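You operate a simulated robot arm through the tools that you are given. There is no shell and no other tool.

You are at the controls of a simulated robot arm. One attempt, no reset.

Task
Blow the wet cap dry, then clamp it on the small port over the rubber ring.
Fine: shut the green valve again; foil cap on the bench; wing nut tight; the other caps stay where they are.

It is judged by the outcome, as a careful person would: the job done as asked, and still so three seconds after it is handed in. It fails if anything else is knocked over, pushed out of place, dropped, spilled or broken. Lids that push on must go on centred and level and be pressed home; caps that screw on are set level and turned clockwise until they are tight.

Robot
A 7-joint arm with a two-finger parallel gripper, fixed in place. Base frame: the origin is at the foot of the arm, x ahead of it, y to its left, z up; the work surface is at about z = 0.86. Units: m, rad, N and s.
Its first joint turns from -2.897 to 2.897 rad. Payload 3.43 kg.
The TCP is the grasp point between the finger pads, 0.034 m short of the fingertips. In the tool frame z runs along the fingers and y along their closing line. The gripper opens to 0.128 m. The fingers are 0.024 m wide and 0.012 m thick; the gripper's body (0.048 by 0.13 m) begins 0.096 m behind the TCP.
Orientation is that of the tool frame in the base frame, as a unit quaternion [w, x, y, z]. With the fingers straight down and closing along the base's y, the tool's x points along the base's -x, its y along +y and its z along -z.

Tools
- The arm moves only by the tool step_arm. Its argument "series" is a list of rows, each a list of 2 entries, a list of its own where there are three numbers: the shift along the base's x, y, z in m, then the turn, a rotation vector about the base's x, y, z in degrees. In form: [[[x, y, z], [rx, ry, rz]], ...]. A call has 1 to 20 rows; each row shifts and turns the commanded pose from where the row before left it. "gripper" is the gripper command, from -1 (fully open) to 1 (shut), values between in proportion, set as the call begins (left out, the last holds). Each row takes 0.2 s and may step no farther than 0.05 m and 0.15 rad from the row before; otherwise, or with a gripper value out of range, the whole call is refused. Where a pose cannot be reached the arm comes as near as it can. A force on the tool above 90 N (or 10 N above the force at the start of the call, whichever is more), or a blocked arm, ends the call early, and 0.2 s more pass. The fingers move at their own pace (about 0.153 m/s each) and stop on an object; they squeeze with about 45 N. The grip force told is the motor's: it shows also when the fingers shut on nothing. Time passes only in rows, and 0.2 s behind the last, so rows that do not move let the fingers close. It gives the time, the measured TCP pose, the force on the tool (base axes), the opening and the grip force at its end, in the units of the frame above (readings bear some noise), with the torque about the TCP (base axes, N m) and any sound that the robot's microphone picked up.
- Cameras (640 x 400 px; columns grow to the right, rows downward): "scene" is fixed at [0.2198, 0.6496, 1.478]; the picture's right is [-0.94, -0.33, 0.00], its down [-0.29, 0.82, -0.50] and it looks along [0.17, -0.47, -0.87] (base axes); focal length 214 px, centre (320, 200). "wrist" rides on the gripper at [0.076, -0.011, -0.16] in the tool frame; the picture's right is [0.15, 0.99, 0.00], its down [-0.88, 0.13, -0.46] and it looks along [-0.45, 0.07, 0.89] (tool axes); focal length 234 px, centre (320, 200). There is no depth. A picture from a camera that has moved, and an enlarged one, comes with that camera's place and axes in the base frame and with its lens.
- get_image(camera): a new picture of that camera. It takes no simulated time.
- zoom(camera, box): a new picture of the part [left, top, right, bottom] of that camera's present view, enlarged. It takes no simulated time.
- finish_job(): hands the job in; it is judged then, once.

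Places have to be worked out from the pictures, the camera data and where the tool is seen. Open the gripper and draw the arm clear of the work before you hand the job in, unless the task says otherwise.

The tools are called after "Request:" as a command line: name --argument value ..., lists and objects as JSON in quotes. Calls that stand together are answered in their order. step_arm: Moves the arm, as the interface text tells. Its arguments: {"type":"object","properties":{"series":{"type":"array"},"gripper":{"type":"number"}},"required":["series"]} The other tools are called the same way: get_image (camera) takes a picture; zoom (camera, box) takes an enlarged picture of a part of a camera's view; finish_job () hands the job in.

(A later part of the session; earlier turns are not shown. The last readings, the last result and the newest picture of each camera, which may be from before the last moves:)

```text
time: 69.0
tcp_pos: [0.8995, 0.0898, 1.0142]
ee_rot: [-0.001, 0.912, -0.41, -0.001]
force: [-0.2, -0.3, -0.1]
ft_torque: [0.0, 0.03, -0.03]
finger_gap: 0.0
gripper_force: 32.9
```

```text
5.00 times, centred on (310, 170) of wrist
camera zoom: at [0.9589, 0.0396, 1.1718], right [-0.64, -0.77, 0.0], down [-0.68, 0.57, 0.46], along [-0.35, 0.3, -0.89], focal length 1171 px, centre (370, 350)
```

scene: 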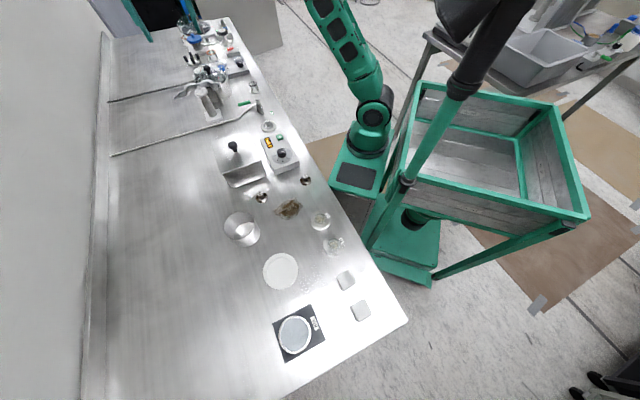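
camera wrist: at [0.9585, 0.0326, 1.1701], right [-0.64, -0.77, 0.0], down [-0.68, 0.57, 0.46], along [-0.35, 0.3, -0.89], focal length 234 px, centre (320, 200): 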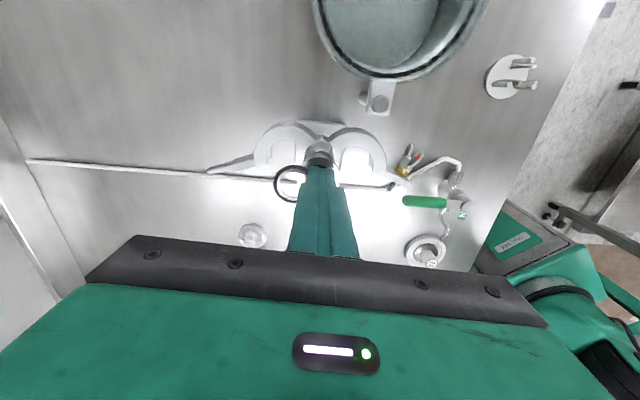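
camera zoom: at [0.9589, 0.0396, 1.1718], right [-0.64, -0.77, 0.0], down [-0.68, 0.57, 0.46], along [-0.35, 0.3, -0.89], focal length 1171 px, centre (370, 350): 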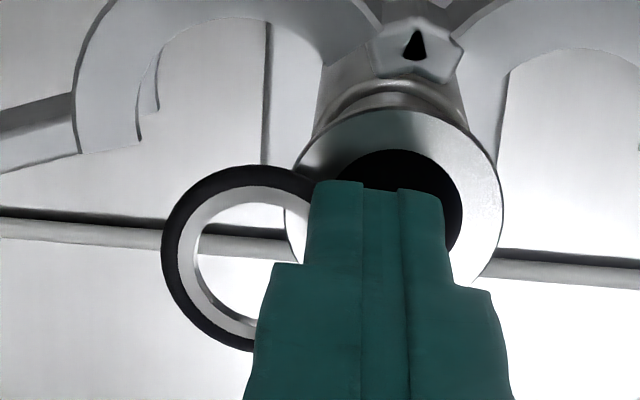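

Good: the hovering finger now overlaps the ring by over 10 mm, above both flange-supported spots. From here a firm flat press should pin it without levering; I press down and then try the inward drag.

Request:
step_arm --series '[[[0, 0, -0.001], [0, 0, 0]], [[0, 0, -0.001], [0, 0, 0]]]'

Request:
zoom --camera "scene" --box '[195, 85, 215, 100]'

```text
time: 69.6
tcp_pos: [0.8992, 0.0894, 1.0128]
ee_rot: [-0.002, 0.913, -0.409, 0.0]
force: [1.7, 1.6, 7.8]
ft_torque: [0.1, -0.08, -0.03]
finger_gap: 0.0
gripper_force: 32.8
```

```text
16.00 times, centred on (205, 92) of scene
camera zoom: at [0.2198, 0.6496, 1.478], right [-0.94, -0.33, 0.0], down [-0.29, 0.82, -0.5], along [0.17, -0.47, -0.87], focal length 3432 px, centre (2160, 1920)
```

zoom: 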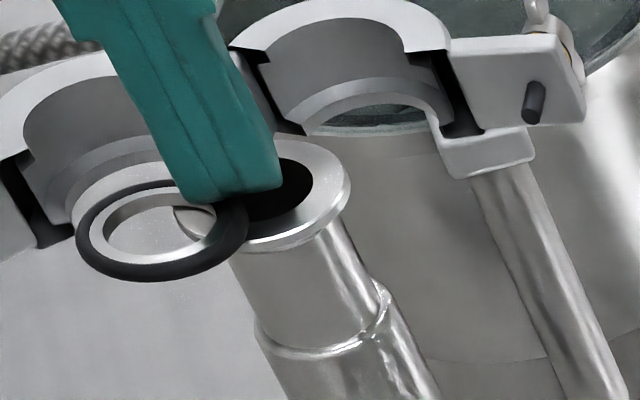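

Flat with 8 N on it. Press slightly more and drag inward 3 mm.

Request:
step_arm --series '[[[0, 0, -0.0006], [0, 0, 0]], [[-0.0008, -0.0013, 0], [0, 0, 0]], [[-0.0007, -0.0013, 0], [0, 0, 0]]]'

Request:
zoom --camera "scene" --box '[195, 85, 215, 100]'

Request:
zoom --camera "wrist" --box '[260, 130, 360, 210]'

```text
time: 70.4
tcp_pos: [0.8975, 0.0867, 1.0127]
ee_rot: [-0.002, 0.912, -0.409, 0.0]
force: [5.2, 7.5, 21.0]
ft_torque: [0.41, -0.14, -0.06]
finger_gap: 0.0
gripper_force: 32.9
```

```text
16.00 times, centred on (205, 92) of scene
camera zoom: at [0.2198, 0.6496, 1.478], right [-0.94, -0.33, 0.0], down [-0.29, 0.82, -0.5], along [0.17, -0.47, -0.87], focal length 3432 px, centre (2160, 1920)
```

zoom: 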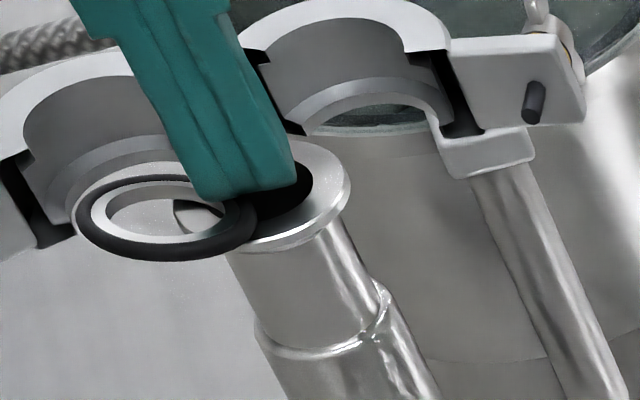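

```text
5.00 times, centred on (310, 170) of wrist
camera zoom: at [0.9567, 0.0364, 1.1699], right [-0.64, -0.77, 0.0], down [-0.68, 0.57, 0.46], along [-0.35, 0.3, -0.89], focal length 1171 px, centre (370, 350)
```

zoom: 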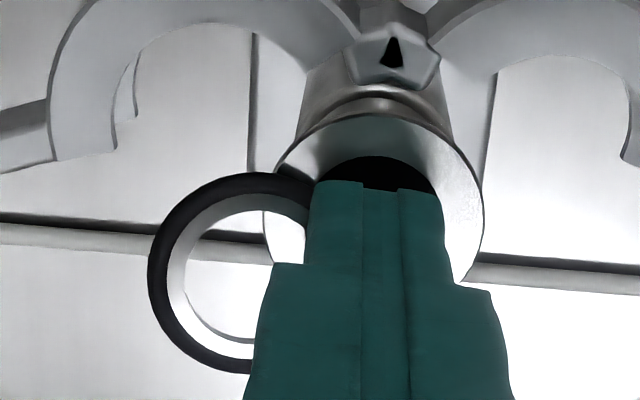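

The ring followed part of the way (right edge +2 mm). An inchworm works: release to hover, step back outward, press, drag inward again. I raise to hover and measure the gain.

Request:
step_arm --series '[[[0, 0, 0.0012], [0, 0, 0]], [[0.0008, 0.0014, 0.0013], [0, 0, 0]]]'

Request:
zoom --camera "scene" --box '[195, 85, 215, 100]'

```text
time: 71.0
tcp_pos: [0.897, 0.0857, 1.0134]
ee_rot: [0.0, 0.912, -0.41, -0.002]
force: [-2.4, -3.1, 3.2]
ft_torque: [-0.05, 0.04, 0.01]
finger_gap: 0.0
gripper_force: 32.8
```

```text
16.00 times, centred on (205, 92) of scene
camera zoom: at [0.2198, 0.6496, 1.478], right [-0.94, -0.33, 0.0], down [-0.29, 0.82, -0.5], along [0.17, -0.47, -0.87], focal length 3432 px, centre (2160, 1920)
```

zoom: 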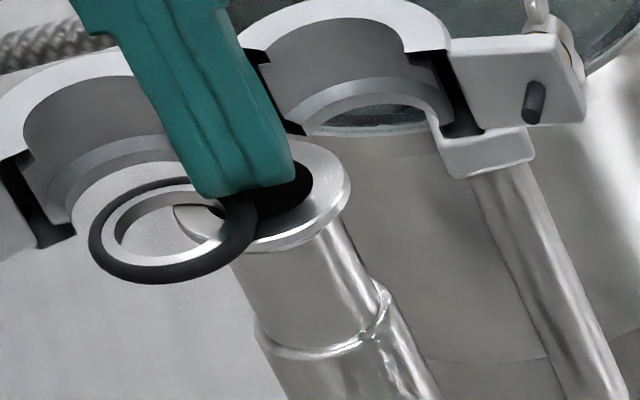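

Gain of about 2.5 mm inward. I repeat the cycle: hover slightly higher, step outward 4 mm, then look before pressing.

Request:
step_arm --series '[[[0, 0, 0.001], [0, 0, 0]], [[0.0014, 0.0028, 0], [0, 0, 0]]]'

Request:
zoom --camera "scene" --box '[195, 85, 215, 100]'

```text
time: 71.6
tcp_pos: [0.8988, 0.0902, 1.0153]
ee_rot: [-0.002, 0.912, -0.409, -0.002]
force: [0.0, 0.4, -0.2]
ft_torque: [0.0, 0.0, 0.02]
finger_gap: 0.0002
gripper_force: 33.0
```

```text
16.00 times, centred on (205, 92) of scene
camera zoom: at [0.2198, 0.6496, 1.478], right [-0.94, -0.33, 0.0], down [-0.29, 0.82, -0.5], along [0.17, -0.47, -0.87], focal length 3432 px, centre (2160, 1920)
```

zoom: 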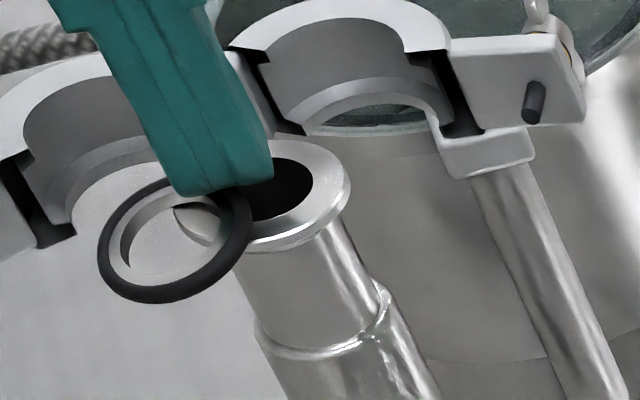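

Held by the hovering tip (leaning ~20°). I press down again to flatten it with ~10 N.

Request:
step_arm --series '[[[0, 0, -0.001], [0, 0, 0]], [[0, 0, -0.001], [0, 0, 0]], [[0, 0, -0.0009], [0, 0, 0]]]'

Request:
zoom --camera "scene" --box '[195, 85, 215, 100]'

```text
time: 72.4
tcp_pos: [0.8999, 0.0894, 1.0133]
ee_rot: [-0.003, 0.912, -0.409, 0.0]
force: [1.1, 2.9, 4.8]
ft_torque: [0.13, 0.02, 0.04]
finger_gap: 0.0
gripper_force: 33.2
```

```text
16.00 times, centred on (205, 92) of scene
camera zoom: at [0.2198, 0.6496, 1.478], right [-0.94, -0.33, 0.0], down [-0.29, 0.82, -0.5], along [0.17, -0.47, -0.87], focal length 3432 px, centre (2160, 1920)
```

zoom: 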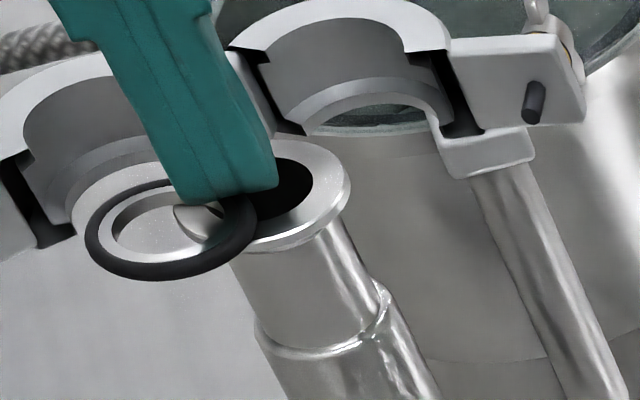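

Flat again (N≈5). Press a touch more and drag inward 4 mm.

Request:
step_arm --series '[[[0, 0, -0.0008], [0, 0, 0]], [[-0.001, -0.0017, 0], [0, 0, 0]], [[-0.001, -0.0017, 0], [0, 0, 0]]]'

Request:
zoom --camera "scene" --box '[195, 85, 215, 100]'

```text
time: 73.2
tcp_pos: [0.8979, 0.0865, 1.0125]
ee_rot: [-0.003, 0.913, -0.409, -0.001]
force: [6.8, 4.7, 16.5]
ft_torque: [0.31, -0.17, -0.02]
finger_gap: 0.0
gripper_force: 32.9
```

```text
16.00 times, centred on (205, 92) of scene
camera zoom: at [0.2198, 0.6496, 1.478], right [-0.94, -0.33, 0.0], down [-0.29, 0.82, -0.5], along [0.17, -0.47, -0.87], focal length 3432 px, centre (2160, 1920)
```

zoom: 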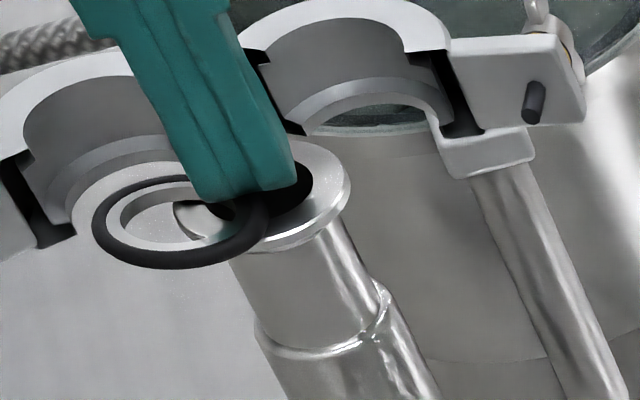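

Following well (another ~2.5 mm). I keep dragging inward 3 mm more.

Request:
step_arm --series '[[[-0.0008, -0.0013, 0], [0, 0, 0]], [[-0.0007, -0.0013, 0], [0, 0, 0]]]'

Request:
zoom --camera "scene" --box '[195, 85, 215, 100]'

Request:
zoom --camera "wrist" --box '[260, 130, 360, 210]'

```text
time: 73.8
tcp_pos: [0.8953, 0.0838, 1.0118]
ee_rot: [-0.002, 0.913, -0.408, -0.001]
force: [4.6, 4.2, 18.1]
ft_torque: [0.35, -0.12, -0.05]
finger_gap: 0.0
gripper_force: 32.9
```

```text
16.00 times, centred on (205, 92) of scene
camera zoom: at [0.2198, 0.6496, 1.478], right [-0.94, -0.33, 0.0], down [-0.29, 0.82, -0.5], along [0.17, -0.47, -0.87], focal length 3432 px, centre (2160, 1920)
```

zoom: 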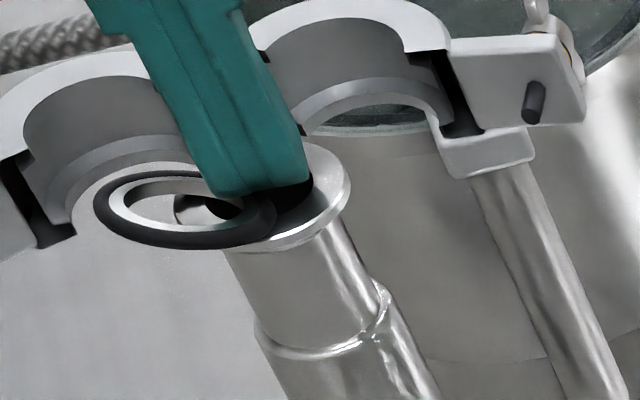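

```text
5.00 times, centred on (310, 170) of wrist
camera zoom: at [0.9549, 0.0345, 1.1699], right [-0.64, -0.77, 0.0], down [-0.68, 0.57, 0.46], along [-0.35, 0.3, -0.89], focal length 1171 px, centre (370, 350)
```

zoom: 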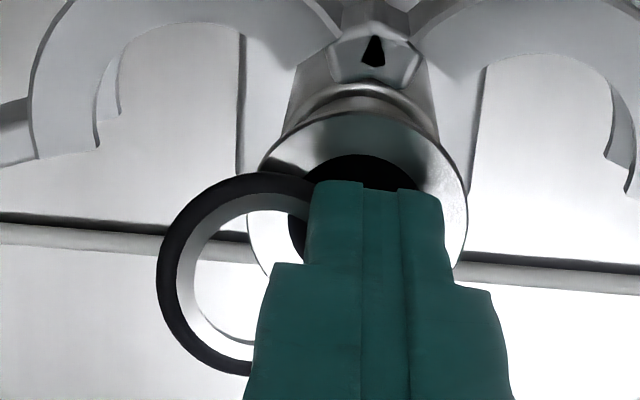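

The ring's inner edge is now past the port's centre line, though levered up a bit. I ease up and step slightly outward to let it lie flat, then look.

Request:
step_arm --series '[[[0.0004, 0.0007, 0.0012], [0, 0, 0]], [[0.0008, 0.0014, 0.0012], [0, 0, 0]]]'

Request:
zoom --camera "scene" --box '[195, 85, 215, 100]'

```text
time: 74.4
tcp_pos: [0.8953, 0.0863, 1.0136]
ee_rot: [-0.002, 0.912, -0.411, -0.002]
force: [-0.1, 0.1, 0.3]
ft_torque: [-0.01, -0.04, -0.01]
finger_gap: 0.0
gripper_force: 33.1
```

```text
16.00 times, centred on (205, 92) of scene
camera zoom: at [0.2198, 0.6496, 1.478], right [-0.94, -0.33, 0.0], down [-0.29, 0.82, -0.5], along [0.17, -0.47, -0.87], focal length 3432 px, centre (2160, 1920)
```

zoom: 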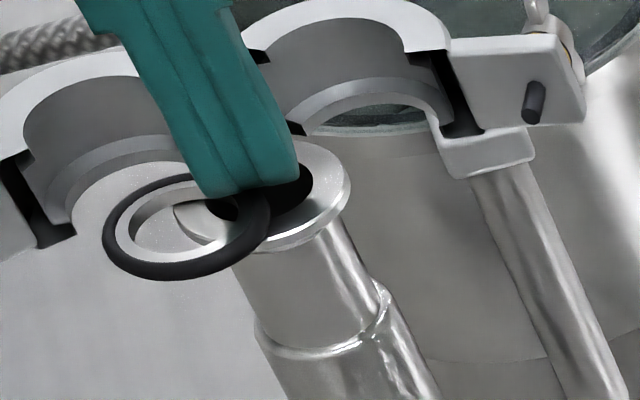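

Now it lies nearly flat with no load, its centre about 19 mm off, i.e. just inside the flange edge. Another cycle for safety: hover outward 4 mm, press, drag inward.

Request:
step_arm --series '[[[0, 0, 0.0006], [0, 0, 0]], [[0.0014, 0.0028, 0], [0, 0, 0]]]'

Request:
zoom --camera "scene" --box '[195, 85, 215, 100]'

```text
time: 75.0
tcp_pos: [0.8999, 0.0883, 1.0137]
ee_rot: [-0.002, 0.912, -0.409, -0.001]
force: [-0.5, -0.9, -0.6]
ft_torque: [0.03, 0.03, -0.01]
finger_gap: 0.0
gripper_force: 33.4
```

```text
16.00 times, centred on (205, 92) of scene
camera zoom: at [0.2198, 0.6496, 1.478], right [-0.94, -0.33, 0.0], down [-0.29, 0.82, -0.5], along [0.17, -0.47, -0.87], focal length 3432 px, centre (2160, 1920)
```

zoom: 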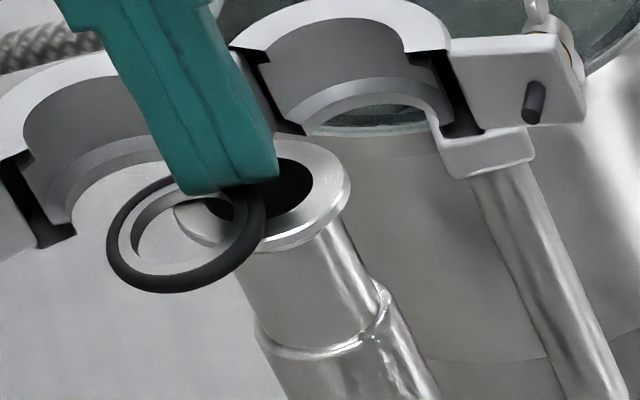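

It still leans slightly (~12°) when unloaded. Press and drag inward again, 6 mm this time in small rows.

Request:
step_arm --series '[[[0, 0, -0.001], [0, 0, 0]], [[0, 0, -0.001], [0, 0, 0]], [[0, 0, -0.001], [0, 0, 0]], [[-0.001, -0.0017, 0], [0, 0, 0]], [[-0.001, -0.0017, 0], [0, 0, 0]]]'

Request:
zoom --camera "scene" --box '[195, 85, 215, 100]'

```text
time: 76.2
tcp_pos: [0.8975, 0.0856, 1.0103]
ee_rot: [-0.003, 0.912, -0.409, -0.001]
force: [5.8, 5.5, 14.0]
ft_torque: [0.35, -0.14, -0.08]
finger_gap: 0.0
gripper_force: 32.9
```

```text
16.00 times, centred on (205, 92) of scene
camera zoom: at [0.2198, 0.6496, 1.478], right [-0.94, -0.33, 0.0], down [-0.29, 0.82, -0.5], along [0.17, -0.47, -0.87], focal length 3432 px, centre (2160, 1920)
```

zoom: 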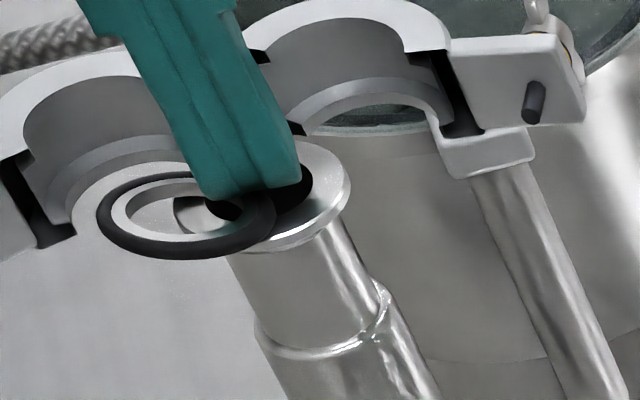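

Still following. Drag 4 mm more.

Request:
step_arm --series '[[[-0.001, -0.0017, 0], [0, 0, 0]], [[-0.001, -0.0017, 0], [0, 0, 0]]]'

Request:
zoom --camera "scene" --box '[195, 85, 215, 100]'

Request:
zoom --camera "wrist" --box '[260, 130, 360, 210]'

```text
time: 76.8
tcp_pos: [0.894, 0.08, 1.0103]
ee_rot: [0.0, 0.912, -0.411, -0.002]
force: [4.1, -1.6, 9.5]
ft_torque: [0.05, -0.12, -0.04]
finger_gap: 0.0001
gripper_force: 32.5
```

```text
16.00 times, centred on (205, 92) of scene
camera zoom: at [0.2198, 0.6496, 1.478], right [-0.94, -0.33, 0.0], down [-0.29, 0.82, -0.5], along [0.17, -0.47, -0.87], focal length 3432 px, centre (2160, 1920)
```

zoom: 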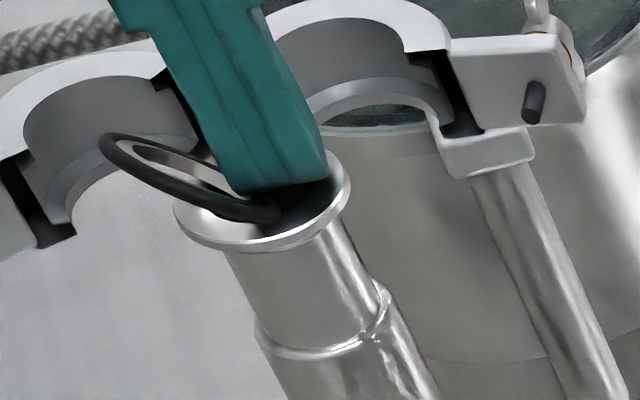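

```text
5.00 times, centred on (310, 170) of wrist
camera zoom: at [0.9534, 0.0305, 1.1685], right [-0.64, -0.77, 0.0], down [-0.68, 0.57, 0.46], along [-0.35, 0.3, -0.89], focal length 1171 px, centre (370, 350)
```

zoom: 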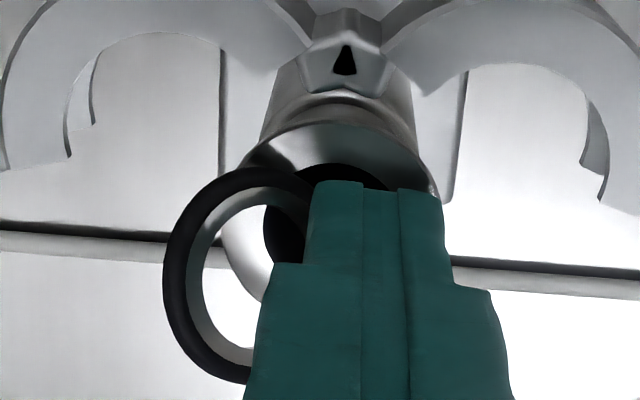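

The ring is levered up steeply again at the end of the drag. I ease back outward 4 mm so it comes down flat under the tip, then look.

Request:
step_arm --series '[[[0.001, 0.0017, 0.0004], [0, 0, 0]], [[0.001, 0.0017, 0.0006], [0, 0, 0]]]'

Request:
zoom --camera "scene" --box '[195, 85, 215, 100]'

```text
time: 77.4
tcp_pos: [0.8947, 0.0842, 1.0123]
ee_rot: [-0.001, 0.912, -0.41, -0.001]
force: [-3.1, -7.2, 10.4]
ft_torque: [-0.19, 0.16, 0.0]
finger_gap: 0.0001
gripper_force: 33.8
```

```text
16.00 times, centred on (205, 92) of scene
camera zoom: at [0.2198, 0.6496, 1.478], right [-0.94, -0.33, 0.0], down [-0.29, 0.82, -0.5], along [0.17, -0.47, -0.87], focal length 3432 px, centre (2160, 1920)
```

zoom: 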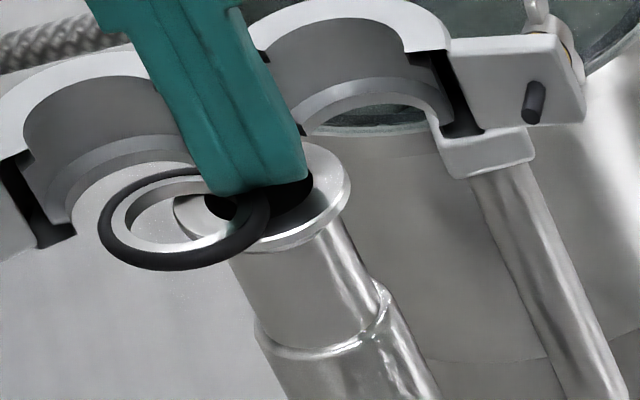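

Flat again, centre ≈18 mm from the axis. I raise straight up in small steps to see whether it now lies stable by itself (finger still close above as a stop).

Request:
step_arm --series '[[[0, 0, 0.0007], [0, 0, 0]], [[0, 0, 0.0007], [0, 0, 0]]]'

Request:
zoom --camera "scene" --box '[195, 85, 215, 100]'

```text
time: 78.0
tcp_pos: [0.8959, 0.0869, 1.0119]
ee_rot: [-0.002, 0.913, -0.409, -0.002]
force: [-0.8, 0.0, 0.7]
ft_torque: [-0.02, -0.03, 0.01]
finger_gap: 0.0
gripper_force: 32.8
```

```text
16.00 times, centred on (205, 92) of scene
camera zoom: at [0.2198, 0.6496, 1.478], right [-0.94, -0.33, 0.0], down [-0.29, 0.82, -0.5], along [0.17, -0.47, -0.87], focal length 3432 px, centre (2160, 1920)
```

zoom: 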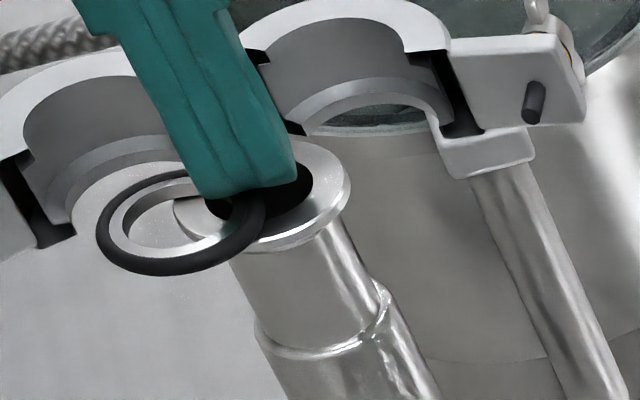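

Nearly flat at 0.7 N. Next cycle: hover outward ~4 mm, press, drag 4 mm inward, and this time release straight up (no outward easing under load).

Request:
step_arm --series '[[[0, 0, 0.0008], [0, 0, 0]], [[0.0015, 0.003, 0], [0, 0, 0]], [[0, 0, -0.001], [0, 0, 0]], [[0, 0, -0.001], [0, 0, 0]]]'

Request:
zoom --camera "scene" --box '[195, 85, 215, 100]'

```text
time: 79.0
tcp_pos: [0.8981, 0.0876, 1.0138]
ee_rot: [-0.001, 0.912, -0.41, -0.001]
force: [1.0, -0.3, 3.2]
ft_torque: [-0.01, -0.03, -0.01]
finger_gap: 0.0001
gripper_force: 33.3
```

```text
16.00 times, centred on (205, 92) of scene
camera zoom: at [0.2198, 0.6496, 1.478], right [-0.94, -0.33, 0.0], down [-0.29, 0.82, -0.5], along [0.17, -0.47, -0.87], focal length 3432 px, centre (2160, 1920)
```

zoom: 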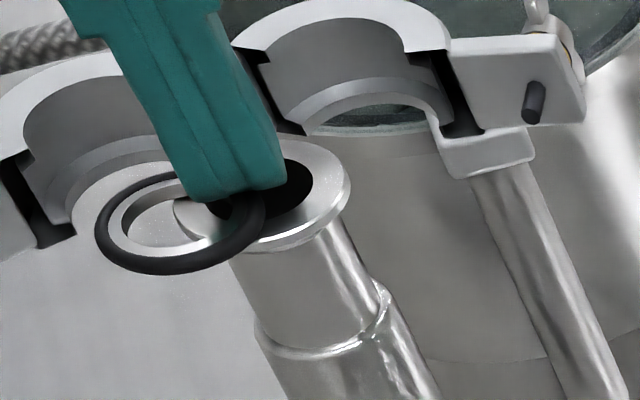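

Flat, N≈3, finger well over the ring. Press to ~10 N and drag inward 4 mm, then raise straight up.

Request:
step_arm --series '[[[0, 0, -0.0008], [0, 0, 0]], [[-0.001, -0.0017, 0], [0, 0, 0]], [[-0.001, -0.0017, 0], [0, 0, 0]], [[-0.0005, -0.0009, 0], [0, 0, 0]]]'

Request:
zoom --camera "scene" --box '[195, 85, 215, 100]'

```text
time: 80.0
tcp_pos: [0.8954, 0.085, 1.0125]
ee_rot: [-0.001, 0.912, -0.41, -0.001]
force: [1.3, 0.5, 3.7]
ft_torque: [0.1, -0.07, -0.03]
finger_gap: 0.0
gripper_force: 32.7
```

```text
16.00 times, centred on (205, 92) of scene
camera zoom: at [0.2198, 0.6496, 1.478], right [-0.94, -0.33, 0.0], down [-0.29, 0.82, -0.5], along [0.17, -0.47, -0.87], focal length 3432 px, centre (2160, 1920)
```

zoom: 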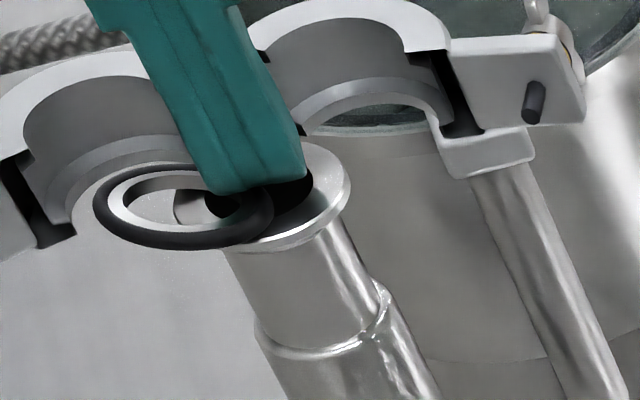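

Right edge moved inward again. Now straight up to hover and look.

Request:
step_arm --series '[[[0, 0, 0.0012], [0, 0, 0]]]'

Request:
zoom --camera "scene" --box '[195, 85, 215, 100]'

```text
time: 80.4
tcp_pos: [0.8943, 0.0838, 1.012]
ee_rot: [-0.001, 0.912, -0.41, 0.0]
force: [1.5, 1.0, 2.5]
ft_torque: [0.03, -0.05, -0.02]
finger_gap: 0.0
gripper_force: 33.3
```

```text
16.00 times, centred on (205, 92) of scene
camera zoom: at [0.2198, 0.6496, 1.478], right [-0.94, -0.33, 0.0], down [-0.29, 0.82, -0.5], along [0.17, -0.47, -0.87], focal length 3432 px, centre (2160, 1920)
```

zoom: 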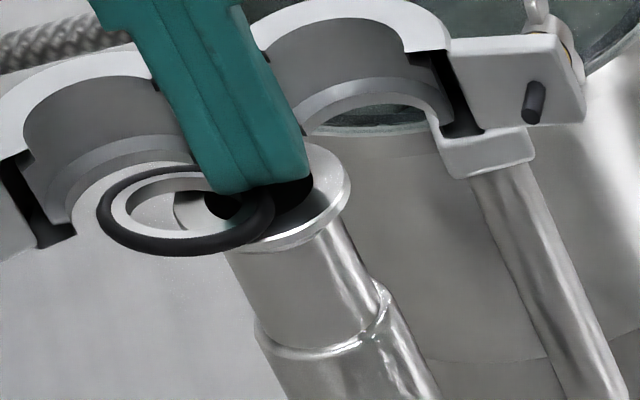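

Still 2.5 N on it. Raise 1.2 mm more.

Request:
step_arm --series '[[[0, 0, 0.0012], [0, 0, 0]]]'

Request:
zoom --camera "scene" --box '[195, 85, 215, 100]'

```text
time: 80.8
tcp_pos: [0.8951, 0.0827, 1.0142]
ee_rot: [-0.002, 0.912, -0.41, -0.001]
force: [-0.2, -0.2, -0.5]
ft_torque: [-0.01, -0.02, -0.01]
finger_gap: 0.0001
gripper_force: 33.0
```

```text
16.00 times, centred on (205, 92) of scene
camera zoom: at [0.2198, 0.6496, 1.478], right [-0.94, -0.33, 0.0], down [-0.29, 0.82, -0.5], along [0.17, -0.47, -0.87], focal length 3432 px, centre (2160, 1920)
```

zoom: 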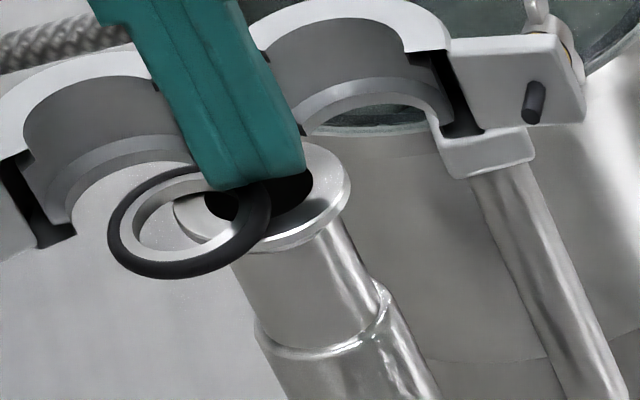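

Unloaded it still tips ~8° (it rests on its inner metal lip, so it needs its centre within ~15 mm of the axis; now ≈17.5). I continue the cycle: hover outward 4.5 mm and press.

Request:
step_arm --series '[[[0.0012, 0.0022, 0.0004], [0, 0, 0]], [[0.0012, 0.0022, 0], [0, 0, 0]], [[0, 0, -0.0012], [0, 0, 0]], [[0, 0, -0.0012], [0, 0, 0]]]'

Request:
zoom --camera "scene" --box '[195, 85, 215, 100]'

```text
time: 81.8
tcp_pos: [0.8975, 0.0889, 1.0139]
ee_rot: [-0.002, 0.913, -0.409, -0.001]
force: [-1.4, -1.3, 5.9]
ft_torque: [-0.03, 0.07, 0.0]
finger_gap: 0.0
gripper_force: 33.3
```

```text
16.00 times, centred on (205, 92) of scene
camera zoom: at [0.2198, 0.6496, 1.478], right [-0.94, -0.33, 0.0], down [-0.29, 0.82, -0.5], along [0.17, -0.47, -0.87], focal length 3432 px, centre (2160, 1920)
```

zoom: 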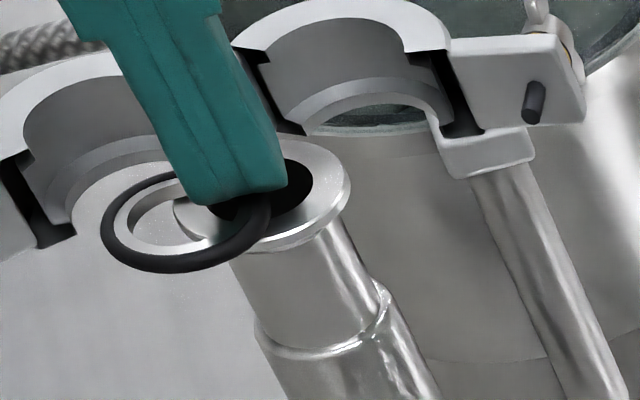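

Flat under ~6 N. Drag inward 4 mm with slightly more pressure.

Request:
step_arm --series '[[[-0.0003, -0.0005, -0.0006], [0, 0, 0]], [[-0.001, -0.0017, 0], [0, 0, 0]], [[-0.001, -0.0017, 0], [0, 0, 0]]]'

Request:
zoom --camera "scene" --box '[195, 85, 215, 100]'

```text
time: 82.6
tcp_pos: [0.8948, 0.085, 1.0127]
ee_rot: [-0.001, 0.913, -0.409, 0.0]
force: [3.8, 3.9, 12.2]
ft_torque: [0.24, -0.12, -0.07]
finger_gap: 0.0002
gripper_force: 32.4
```

```text
16.00 times, centred on (205, 92) of scene
camera zoom: at [0.2198, 0.6496, 1.478], right [-0.94, -0.33, 0.0], down [-0.29, 0.82, -0.5], along [0.17, -0.47, -0.87], focal length 3432 px, centre (2160, 1920)
```

zoom: 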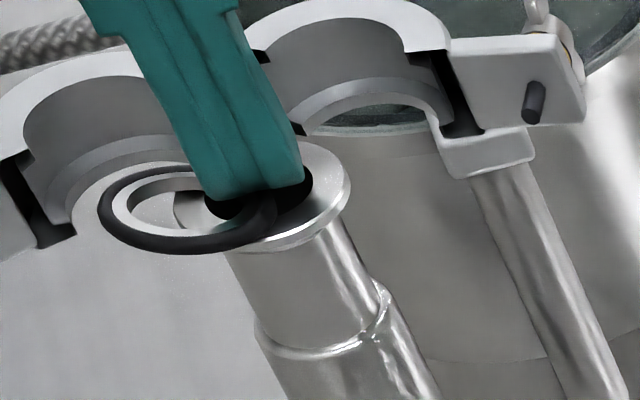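

The lever-up comes from the load sitting on the inner end. I'll tilt the tool 4° so the outer edge of the tip carries the load right above the flange support. Raise to hover, step outward with the tilt, and look.

Request:
step_arm --series '[[[0, 0, 0.0016], [0, 0, 0]], [[0.0024, 0.0022, 0.0004], [-1.33, 1.49, 0]], [[0.0024, 0.0022, 0.0004], [-1.34, 1.49, 0]]]'

Request:
zoom --camera "scene" --box '[195, 85, 215, 100]'

```text
time: 83.4
tcp_pos: [0.9007, 0.0887, 1.015]
ee_rot: [0.03, 0.912, -0.409, -0.016]
force: [0.1, -0.1, 0.8]
ft_torque: [0.02, 0.0, 0.02]
finger_gap: 0.0
gripper_force: 32.8
```

```text
16.00 times, centred on (205, 92) of scene
camera zoom: at [0.2198, 0.6496, 1.478], right [-0.94, -0.33, 0.0], down [-0.29, 0.82, -0.5], along [0.17, -0.47, -0.87], focal length 3432 px, centre (2160, 1920)
```

zoom: 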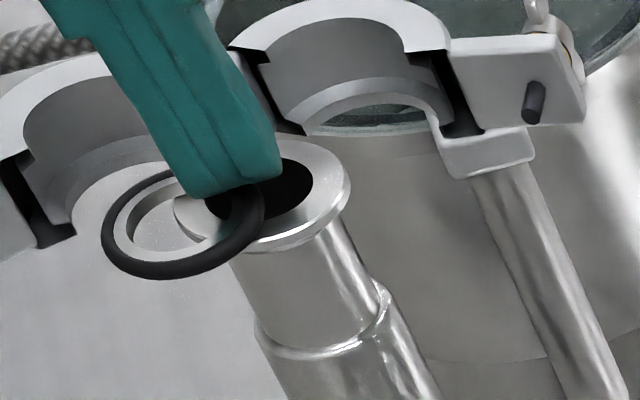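

Held. Now press with the tilted tip and drag inward 4 mm.

Request:
step_arm --series '[[[0, 0, -0.001], [0, 0, 0]], [[0, 0, -0.0008], [0, 0, 0]]]'

Request:
zoom --camera "scene" --box '[195, 85, 215, 100]'

```text
time: 84.0
tcp_pos: [0.8996, 0.0898, 1.0127]
ee_rot: [0.03, 0.912, -0.408, -0.016]
force: [0.0, 2.0, 4.4]
ft_torque: [0.03, -0.02, -0.01]
finger_gap: 0.0
gripper_force: 33.2
```

```text
16.00 times, centred on (205, 92) of scene
camera zoom: at [0.2198, 0.6496, 1.478], right [-0.94, -0.33, 0.0], down [-0.29, 0.82, -0.5], along [0.17, -0.47, -0.87], focal length 3432 px, centre (2160, 1920)
```

zoom: 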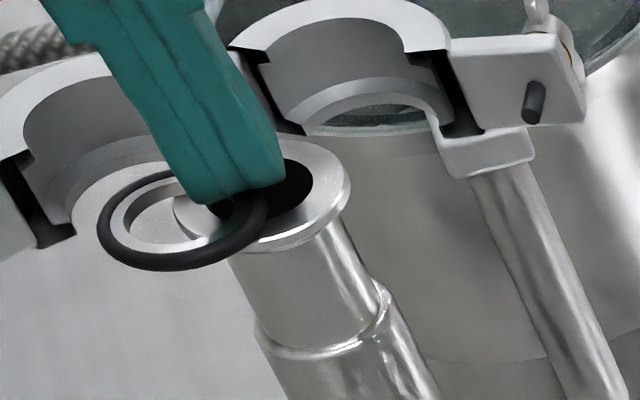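

Flat at 4.4 N. Press a bit more and drag inward.

Request:
step_arm --series '[[[0, 0, -0.0006], [0, 0, 0]], [[-0.001, -0.0017, 0], [0, 0, 0]], [[-0.001, -0.0017, 0], [0, 0, 0]]]'

Request:
zoom --camera "scene" --box '[195, 85, 215, 100]'

```text
time: 84.8
tcp_pos: [0.8977, 0.0859, 1.0114]
ee_rot: [0.03, 0.912, -0.409, -0.016]
force: [2.6, 4.6, 12.3]
ft_torque: [0.25, -0.03, -0.01]
finger_gap: 0.0
gripper_force: 32.9
```

```text
16.00 times, centred on (205, 92) of scene
camera zoom: at [0.2198, 0.6496, 1.478], right [-0.94, -0.33, 0.0], down [-0.29, 0.82, -0.5], along [0.17, -0.47, -0.87], focal length 3432 px, centre (2160, 1920)
```

zoom: 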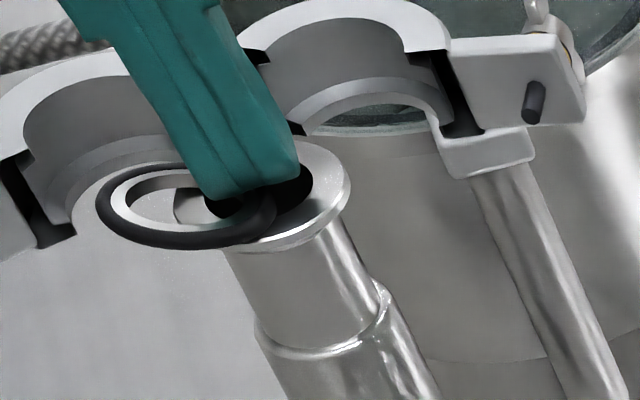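

Levered again at the end. I release straight up 2 mm and look at the net position.

Request:
step_arm --series '[[[0, 0, 0.001], [0, 0, 0]], [[0, 0, 0.0012], [0, 0, 0]]]'

Request:
zoom --camera "scene" --box '[195, 85, 215, 100]'

Request:
zoom --camera "wrist" --box '[260, 130, 360, 210]'

```text
time: 85.4
tcp_pos: [0.8976, 0.086, 1.0129]
ee_rot: [0.031, 0.912, -0.41, -0.016]
force: [-0.9, 0.8, 3.2]
ft_torque: [0.0, 0.03, 0.0]
finger_gap: 0.0
gripper_force: 32.8
```

```text
16.00 times, centred on (205, 92) of scene
camera zoom: at [0.2198, 0.6496, 1.478], right [-0.94, -0.33, 0.0], down [-0.29, 0.82, -0.5], along [0.17, -0.47, -0.87], focal length 3432 px, centre (2160, 1920)
```

zoom: 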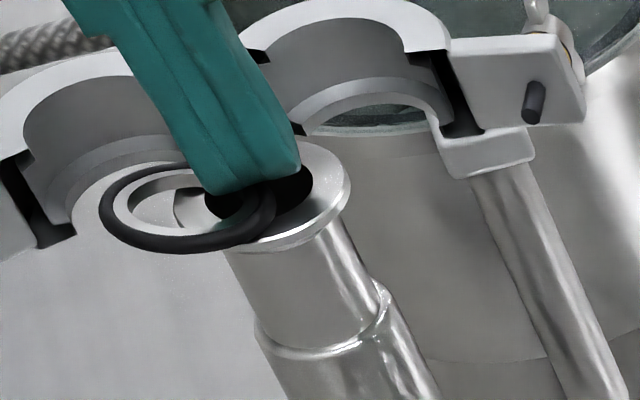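

```text
5.00 times, centred on (310, 170) of wrist
camera zoom: at [0.9665, 0.0433, 1.1697], right [-0.64, -0.77, 0.07], down [-0.66, 0.59, 0.47], along [-0.4, 0.25, -0.88], focal length 1171 px, centre (370, 350)
```

zoom: 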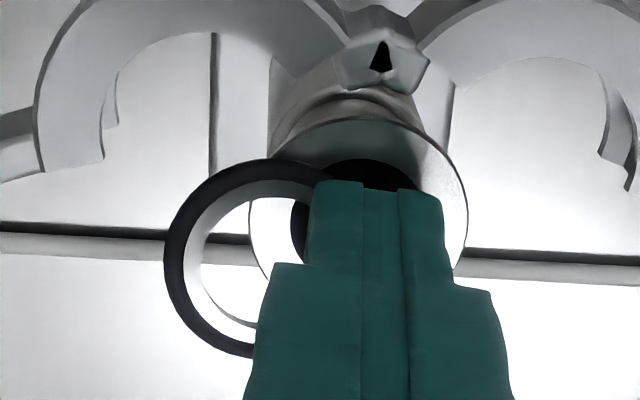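

Now nearly level at 3 N, centre about 16 mm off, directly along the closing axis. One more cycle, dragging along that axis: hover outward 4.5 mm, press.

Request:
step_arm --series '[[[0, 0, 0.001], [0, 0, 0]], [[0.0018, 0.0016, 0.0002], [0, 0, 0]], [[0.0018, 0.0016, 0], [0, 0, 0]]]'

Request:
zoom --camera "scene" --box '[195, 85, 215, 100]'

```text
time: 86.2
tcp_pos: [0.9011, 0.089, 1.013]
ee_rot: [0.03, 0.912, -0.409, -0.016]
force: [-0.1, 0.4, 0.5]
ft_torque: [0.03, 0.0, 0.02]
finger_gap: 0.0
gripper_force: 33.0
```

```text
16.00 times, centred on (205, 92) of scene
camera zoom: at [0.2198, 0.6496, 1.478], right [-0.94, -0.33, 0.0], down [-0.29, 0.82, -0.5], along [0.17, -0.47, -0.87], focal length 3432 px, centre (2160, 1920)
```

zoom: 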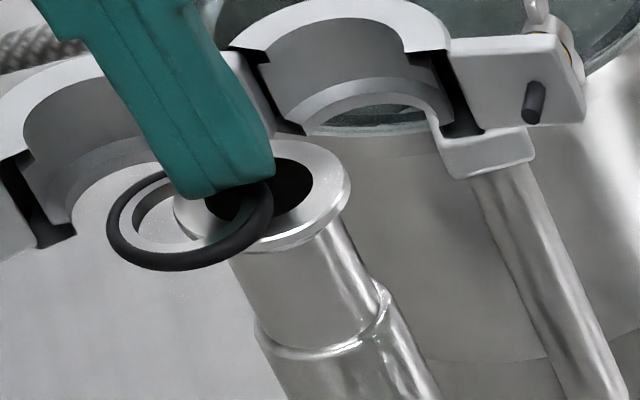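

Flat with almost no load (106–273 px): total gain so far about 5 mm. Press and drag inward again.

Request:
step_arm --series '[[[0, 0, -0.001], [0, 0, 0]], [[0, 0, -0.0008], [0, 0, 0]], [[-0.0012, -0.0016, 0], [0, 0, 0]], [[-0.0012, -0.0016, 0], [0, 0, 0]]]'

Request:
zoom --camera "scene" --box '[195, 85, 215, 100]'

```text
time: 87.2
tcp_pos: [0.9001, 0.0853, 1.0129]
ee_rot: [0.03, 0.912, -0.41, -0.015]
force: [0.3, 0.5, 1.6]
ft_torque: [0.03, -0.05, 0.01]
finger_gap: 0.0002
gripper_force: 32.9
```

```text
16.00 times, centred on (205, 92) of scene
camera zoom: at [0.2198, 0.6496, 1.478], right [-0.94, -0.33, 0.0], down [-0.29, 0.82, -0.5], along [0.17, -0.47, -0.87], focal length 3432 px, centre (2160, 1920)
```

zoom: 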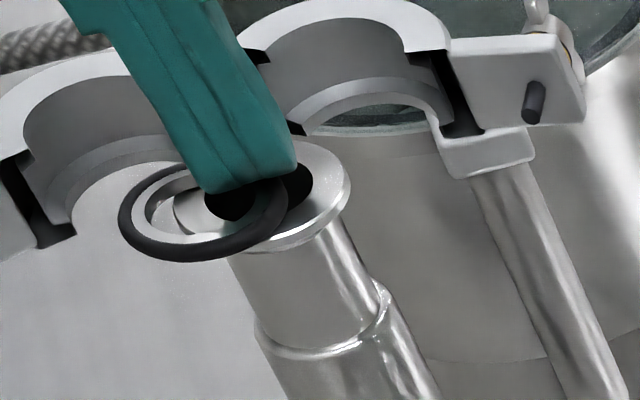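

Excellent: with light pressure (1.6 N) the ring moved a full ~3.5 mm and stayed flat. Continue with the same light touch.

Request:
step_arm --series '[[[-0.0012, -0.0016, 0], [0, 0, 0]], [[-0.0012, -0.0016, 0], [0, 0, 0]]]'

Request:
zoom --camera "scene" --box '[195, 85, 215, 100]'

Request:
zoom --camera "wrist" --box '[260, 130, 360, 210]'

```text
time: 87.8
tcp_pos: [0.897, 0.0831, 1.012]
ee_rot: [0.031, 0.912, -0.409, -0.016]
force: [1.1, 0.3, 3.5]
ft_torque: [-0.02, -0.08, 0.02]
finger_gap: 0.0
gripper_force: 32.9
```

```text
16.00 times, centred on (205, 92) of scene
camera zoom: at [0.2198, 0.6496, 1.478], right [-0.94, -0.33, 0.0], down [-0.29, 0.82, -0.5], along [0.17, -0.47, -0.87], focal length 3432 px, centre (2160, 1920)
```

zoom: 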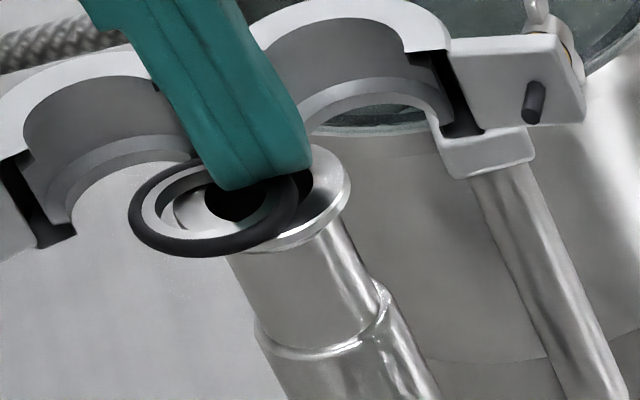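

```text
5.00 times, centred on (310, 170) of wrist
camera zoom: at [0.9649, 0.0404, 1.1697], right [-0.64, -0.77, 0.07], down [-0.66, 0.59, 0.47], along [-0.4, 0.26, -0.88], focal length 1171 px, centre (370, 350)
```

zoom: 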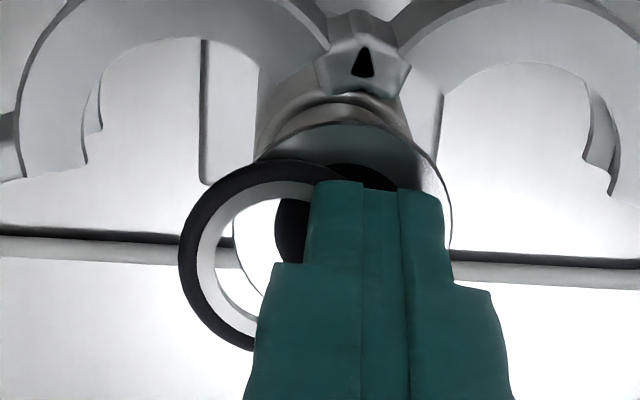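

The ring is now about 12.5 mm from centre and well supported. I continue the gentle drag to bring it closer to centred.

Request:
step_arm --series '[[[-0.0012, -0.0016, 0.0002], [0, 0, 0]], [[-0.0012, -0.0016, 0.0001], [0, 0, 0]]]'

Request:
zoom --camera "scene" --box '[195, 85, 215, 100]'

```text
time: 88.4
tcp_pos: [0.8953, 0.0803, 1.0122]
ee_rot: [0.031, 0.911, -0.41, -0.016]
force: [0.5, 1.3, 2.7]
ft_torque: [0.07, -0.01, 0.03]
finger_gap: 0.0002
gripper_force: 33.0
```

```text
16.00 times, centred on (205, 92) of scene
camera zoom: at [0.2198, 0.6496, 1.478], right [-0.94, -0.33, 0.0], down [-0.29, 0.82, -0.5], along [0.17, -0.47, -0.87], focal length 3432 px, centre (2160, 1920)
```

zoom: 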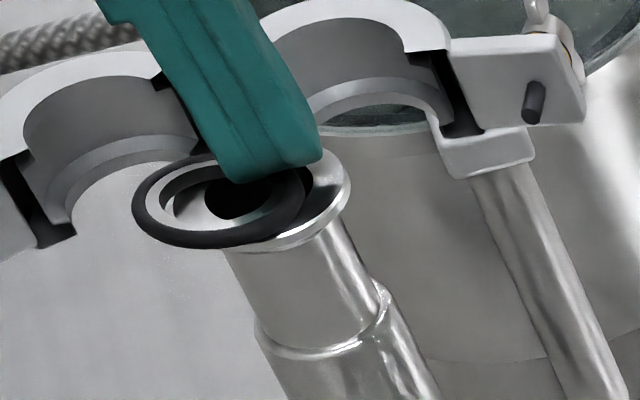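

The ring is now ~10 mm from centre. I lift the finger straight up a few mm and verify the ring stays by itself.

Request:
step_arm --series '[[[0, 0, 0.0008], [0, 0, 0]], [[0, 0, 0.0015], [0, 0, 0]]]'

Request:
zoom --camera "scene" --box '[195, 85, 215, 100]'

```text
time: 89.0
tcp_pos: [0.8948, 0.0784, 1.0155]
ee_rot: [0.03, 0.912, -0.409, -0.017]
force: [0.3, -1.1, 0.0]
ft_torque: [-0.02, -0.03, 0.0]
finger_gap: 0.0
gripper_force: 33.1
```

```text
16.00 times, centred on (205, 92) of scene
camera zoom: at [0.2198, 0.6496, 1.478], right [-0.94, -0.33, 0.0], down [-0.29, 0.82, -0.5], along [0.17, -0.47, -0.87], focal length 3432 px, centre (2160, 1920)
```

zoom: 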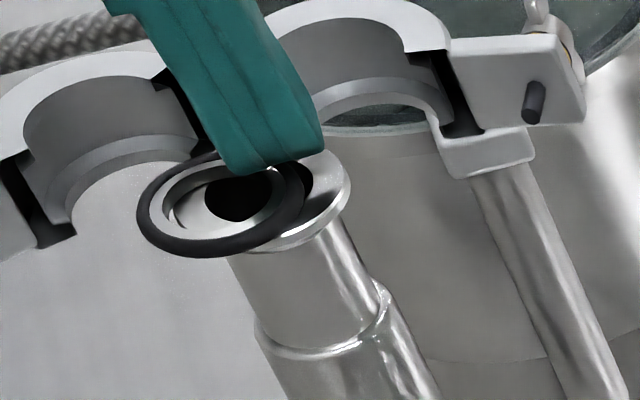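

The ring lies flat and stable on the flange by itself now. I raise clear, set the tool vertical again, and look at its exact position.

Request:
step_arm --series '[[[0, 0, 0.01], [0, 0, 0]], [[0, 0, 0.02], [1.33, -1.49, 0]], [[0, 0, 0.02], [1.34, -1.49, 0]], [[0, 0, 0.02], [0, 0, 0]]]'

Request:
zoom --camera "wrist" --box '[260, 90, 380, 190]'

Request:
zoom --camera "scene" --box '[195, 85, 215, 100]'

```text
time: 90.0
tcp_pos: [0.8965, 0.0796, 1.0858]
ee_rot: [-0.002, 0.913, -0.409, -0.002]
force: [-0.5, -0.8, -0.8]
ft_torque: [-0.02, 0.01, 0.01]
finger_gap: 0.0001
gripper_force: 32.7
```

```text
4.00 times, centred on (320, 140) of wrist
camera zoom: at [0.9557, 0.0293, 1.2435], right [-0.64, -0.77, 0.0], down [-0.68, 0.57, 0.46], along [-0.35, 0.3, -0.89], focal length 937 px, centre (320, 440)
```

zoom: 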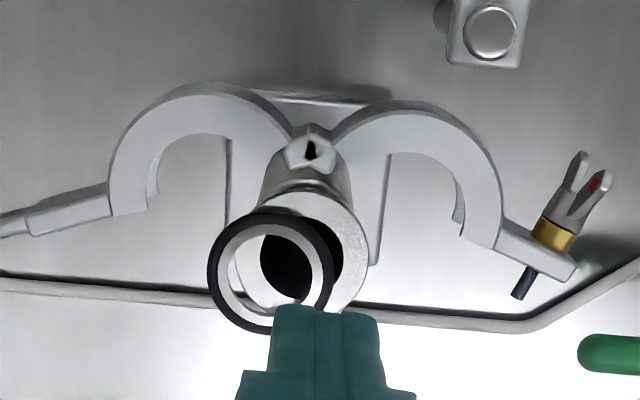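

```text
16.00 times, centred on (205, 92) of scene
camera zoom: at [0.2198, 0.6496, 1.478], right [-0.94, -0.33, 0.0], down [-0.29, 0.82, -0.5], along [0.17, -0.47, -0.87], focal length 3432 px, centre (2160, 1920)
```

zoom: 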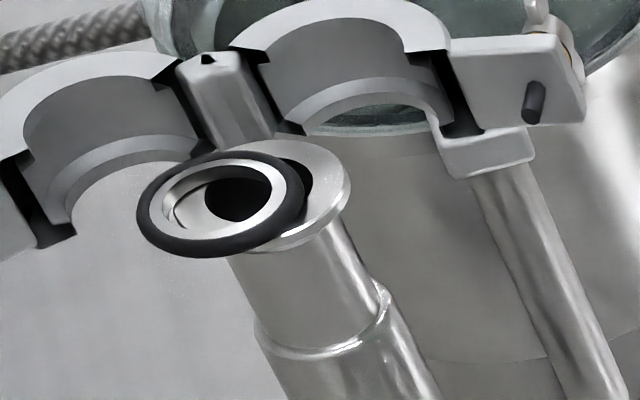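

A clear view: the ring lies flat, about 8 mm off-centre toward +y. I open to 42 mm, centre over the ring at about (0.9035, 0.0905) and lower to z≈1.03 to check the straddle.

Request:
step_arm --series '[[[0.0035, 0.0055, 0], [0, 0, 0]], [[0.0035, 0.0054, 0], [0, 0, 0]], [[0, 0, -0.025], [0, 0, 0]], [[0, 0, -0.025], [0, 0, 0]], [[0, 0, 0], [0, 0, 0]]]' --gripper 0.344

Request:
zoom --camera "wrist" --box '[260, 120, 380, 220]'

Request:
zoom --camera "scene" --box '[190, 75, 220, 100]'

```text
time: 91.2
tcp_pos: [0.9028, 0.0912, 1.0347]
ee_rot: [-0.002, 0.913, -0.409, -0.002]
force: [0.4, 0.3, 0.4]
ft_torque: [0.04, -0.01, 0.02]
finger_gap: 0.0421
gripper_force: 0.0
```

```text
4.00 times, centred on (320, 170) of wrist
camera zoom: at [0.9624, 0.0408, 1.1935], right [-0.64, -0.77, 0.0], down [-0.68, 0.57, 0.46], along [-0.35, 0.3, -0.89], focal length 937 px, centre (320, 320)
```

zoom: 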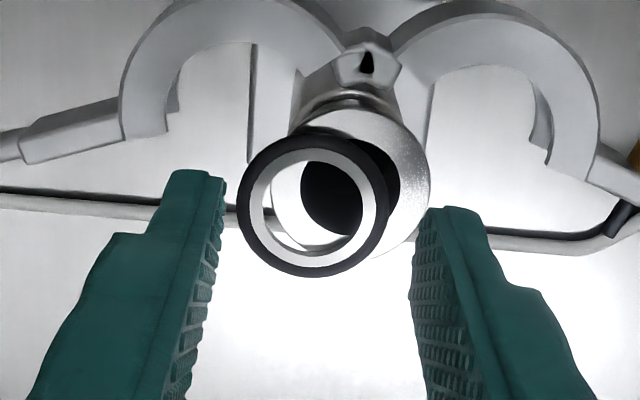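

```text
16.00 times, centred on (205, 88) of scene
camera zoom: at [0.2198, 0.6496, 1.478], right [-0.94, -0.33, 0.0], down [-0.29, 0.82, -0.5], along [0.17, -0.47, -0.87], focal length 3432 px, centre (2160, 2000)
```

zoom: 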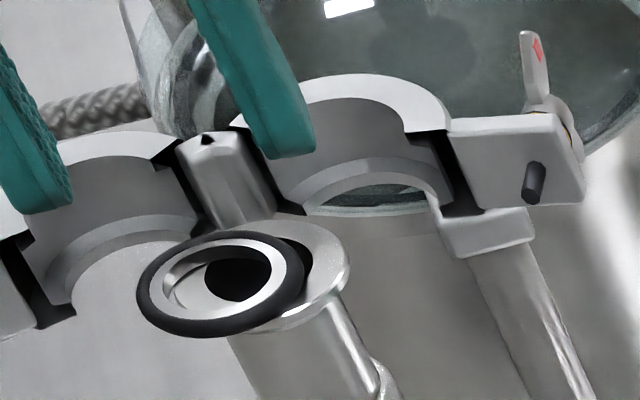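

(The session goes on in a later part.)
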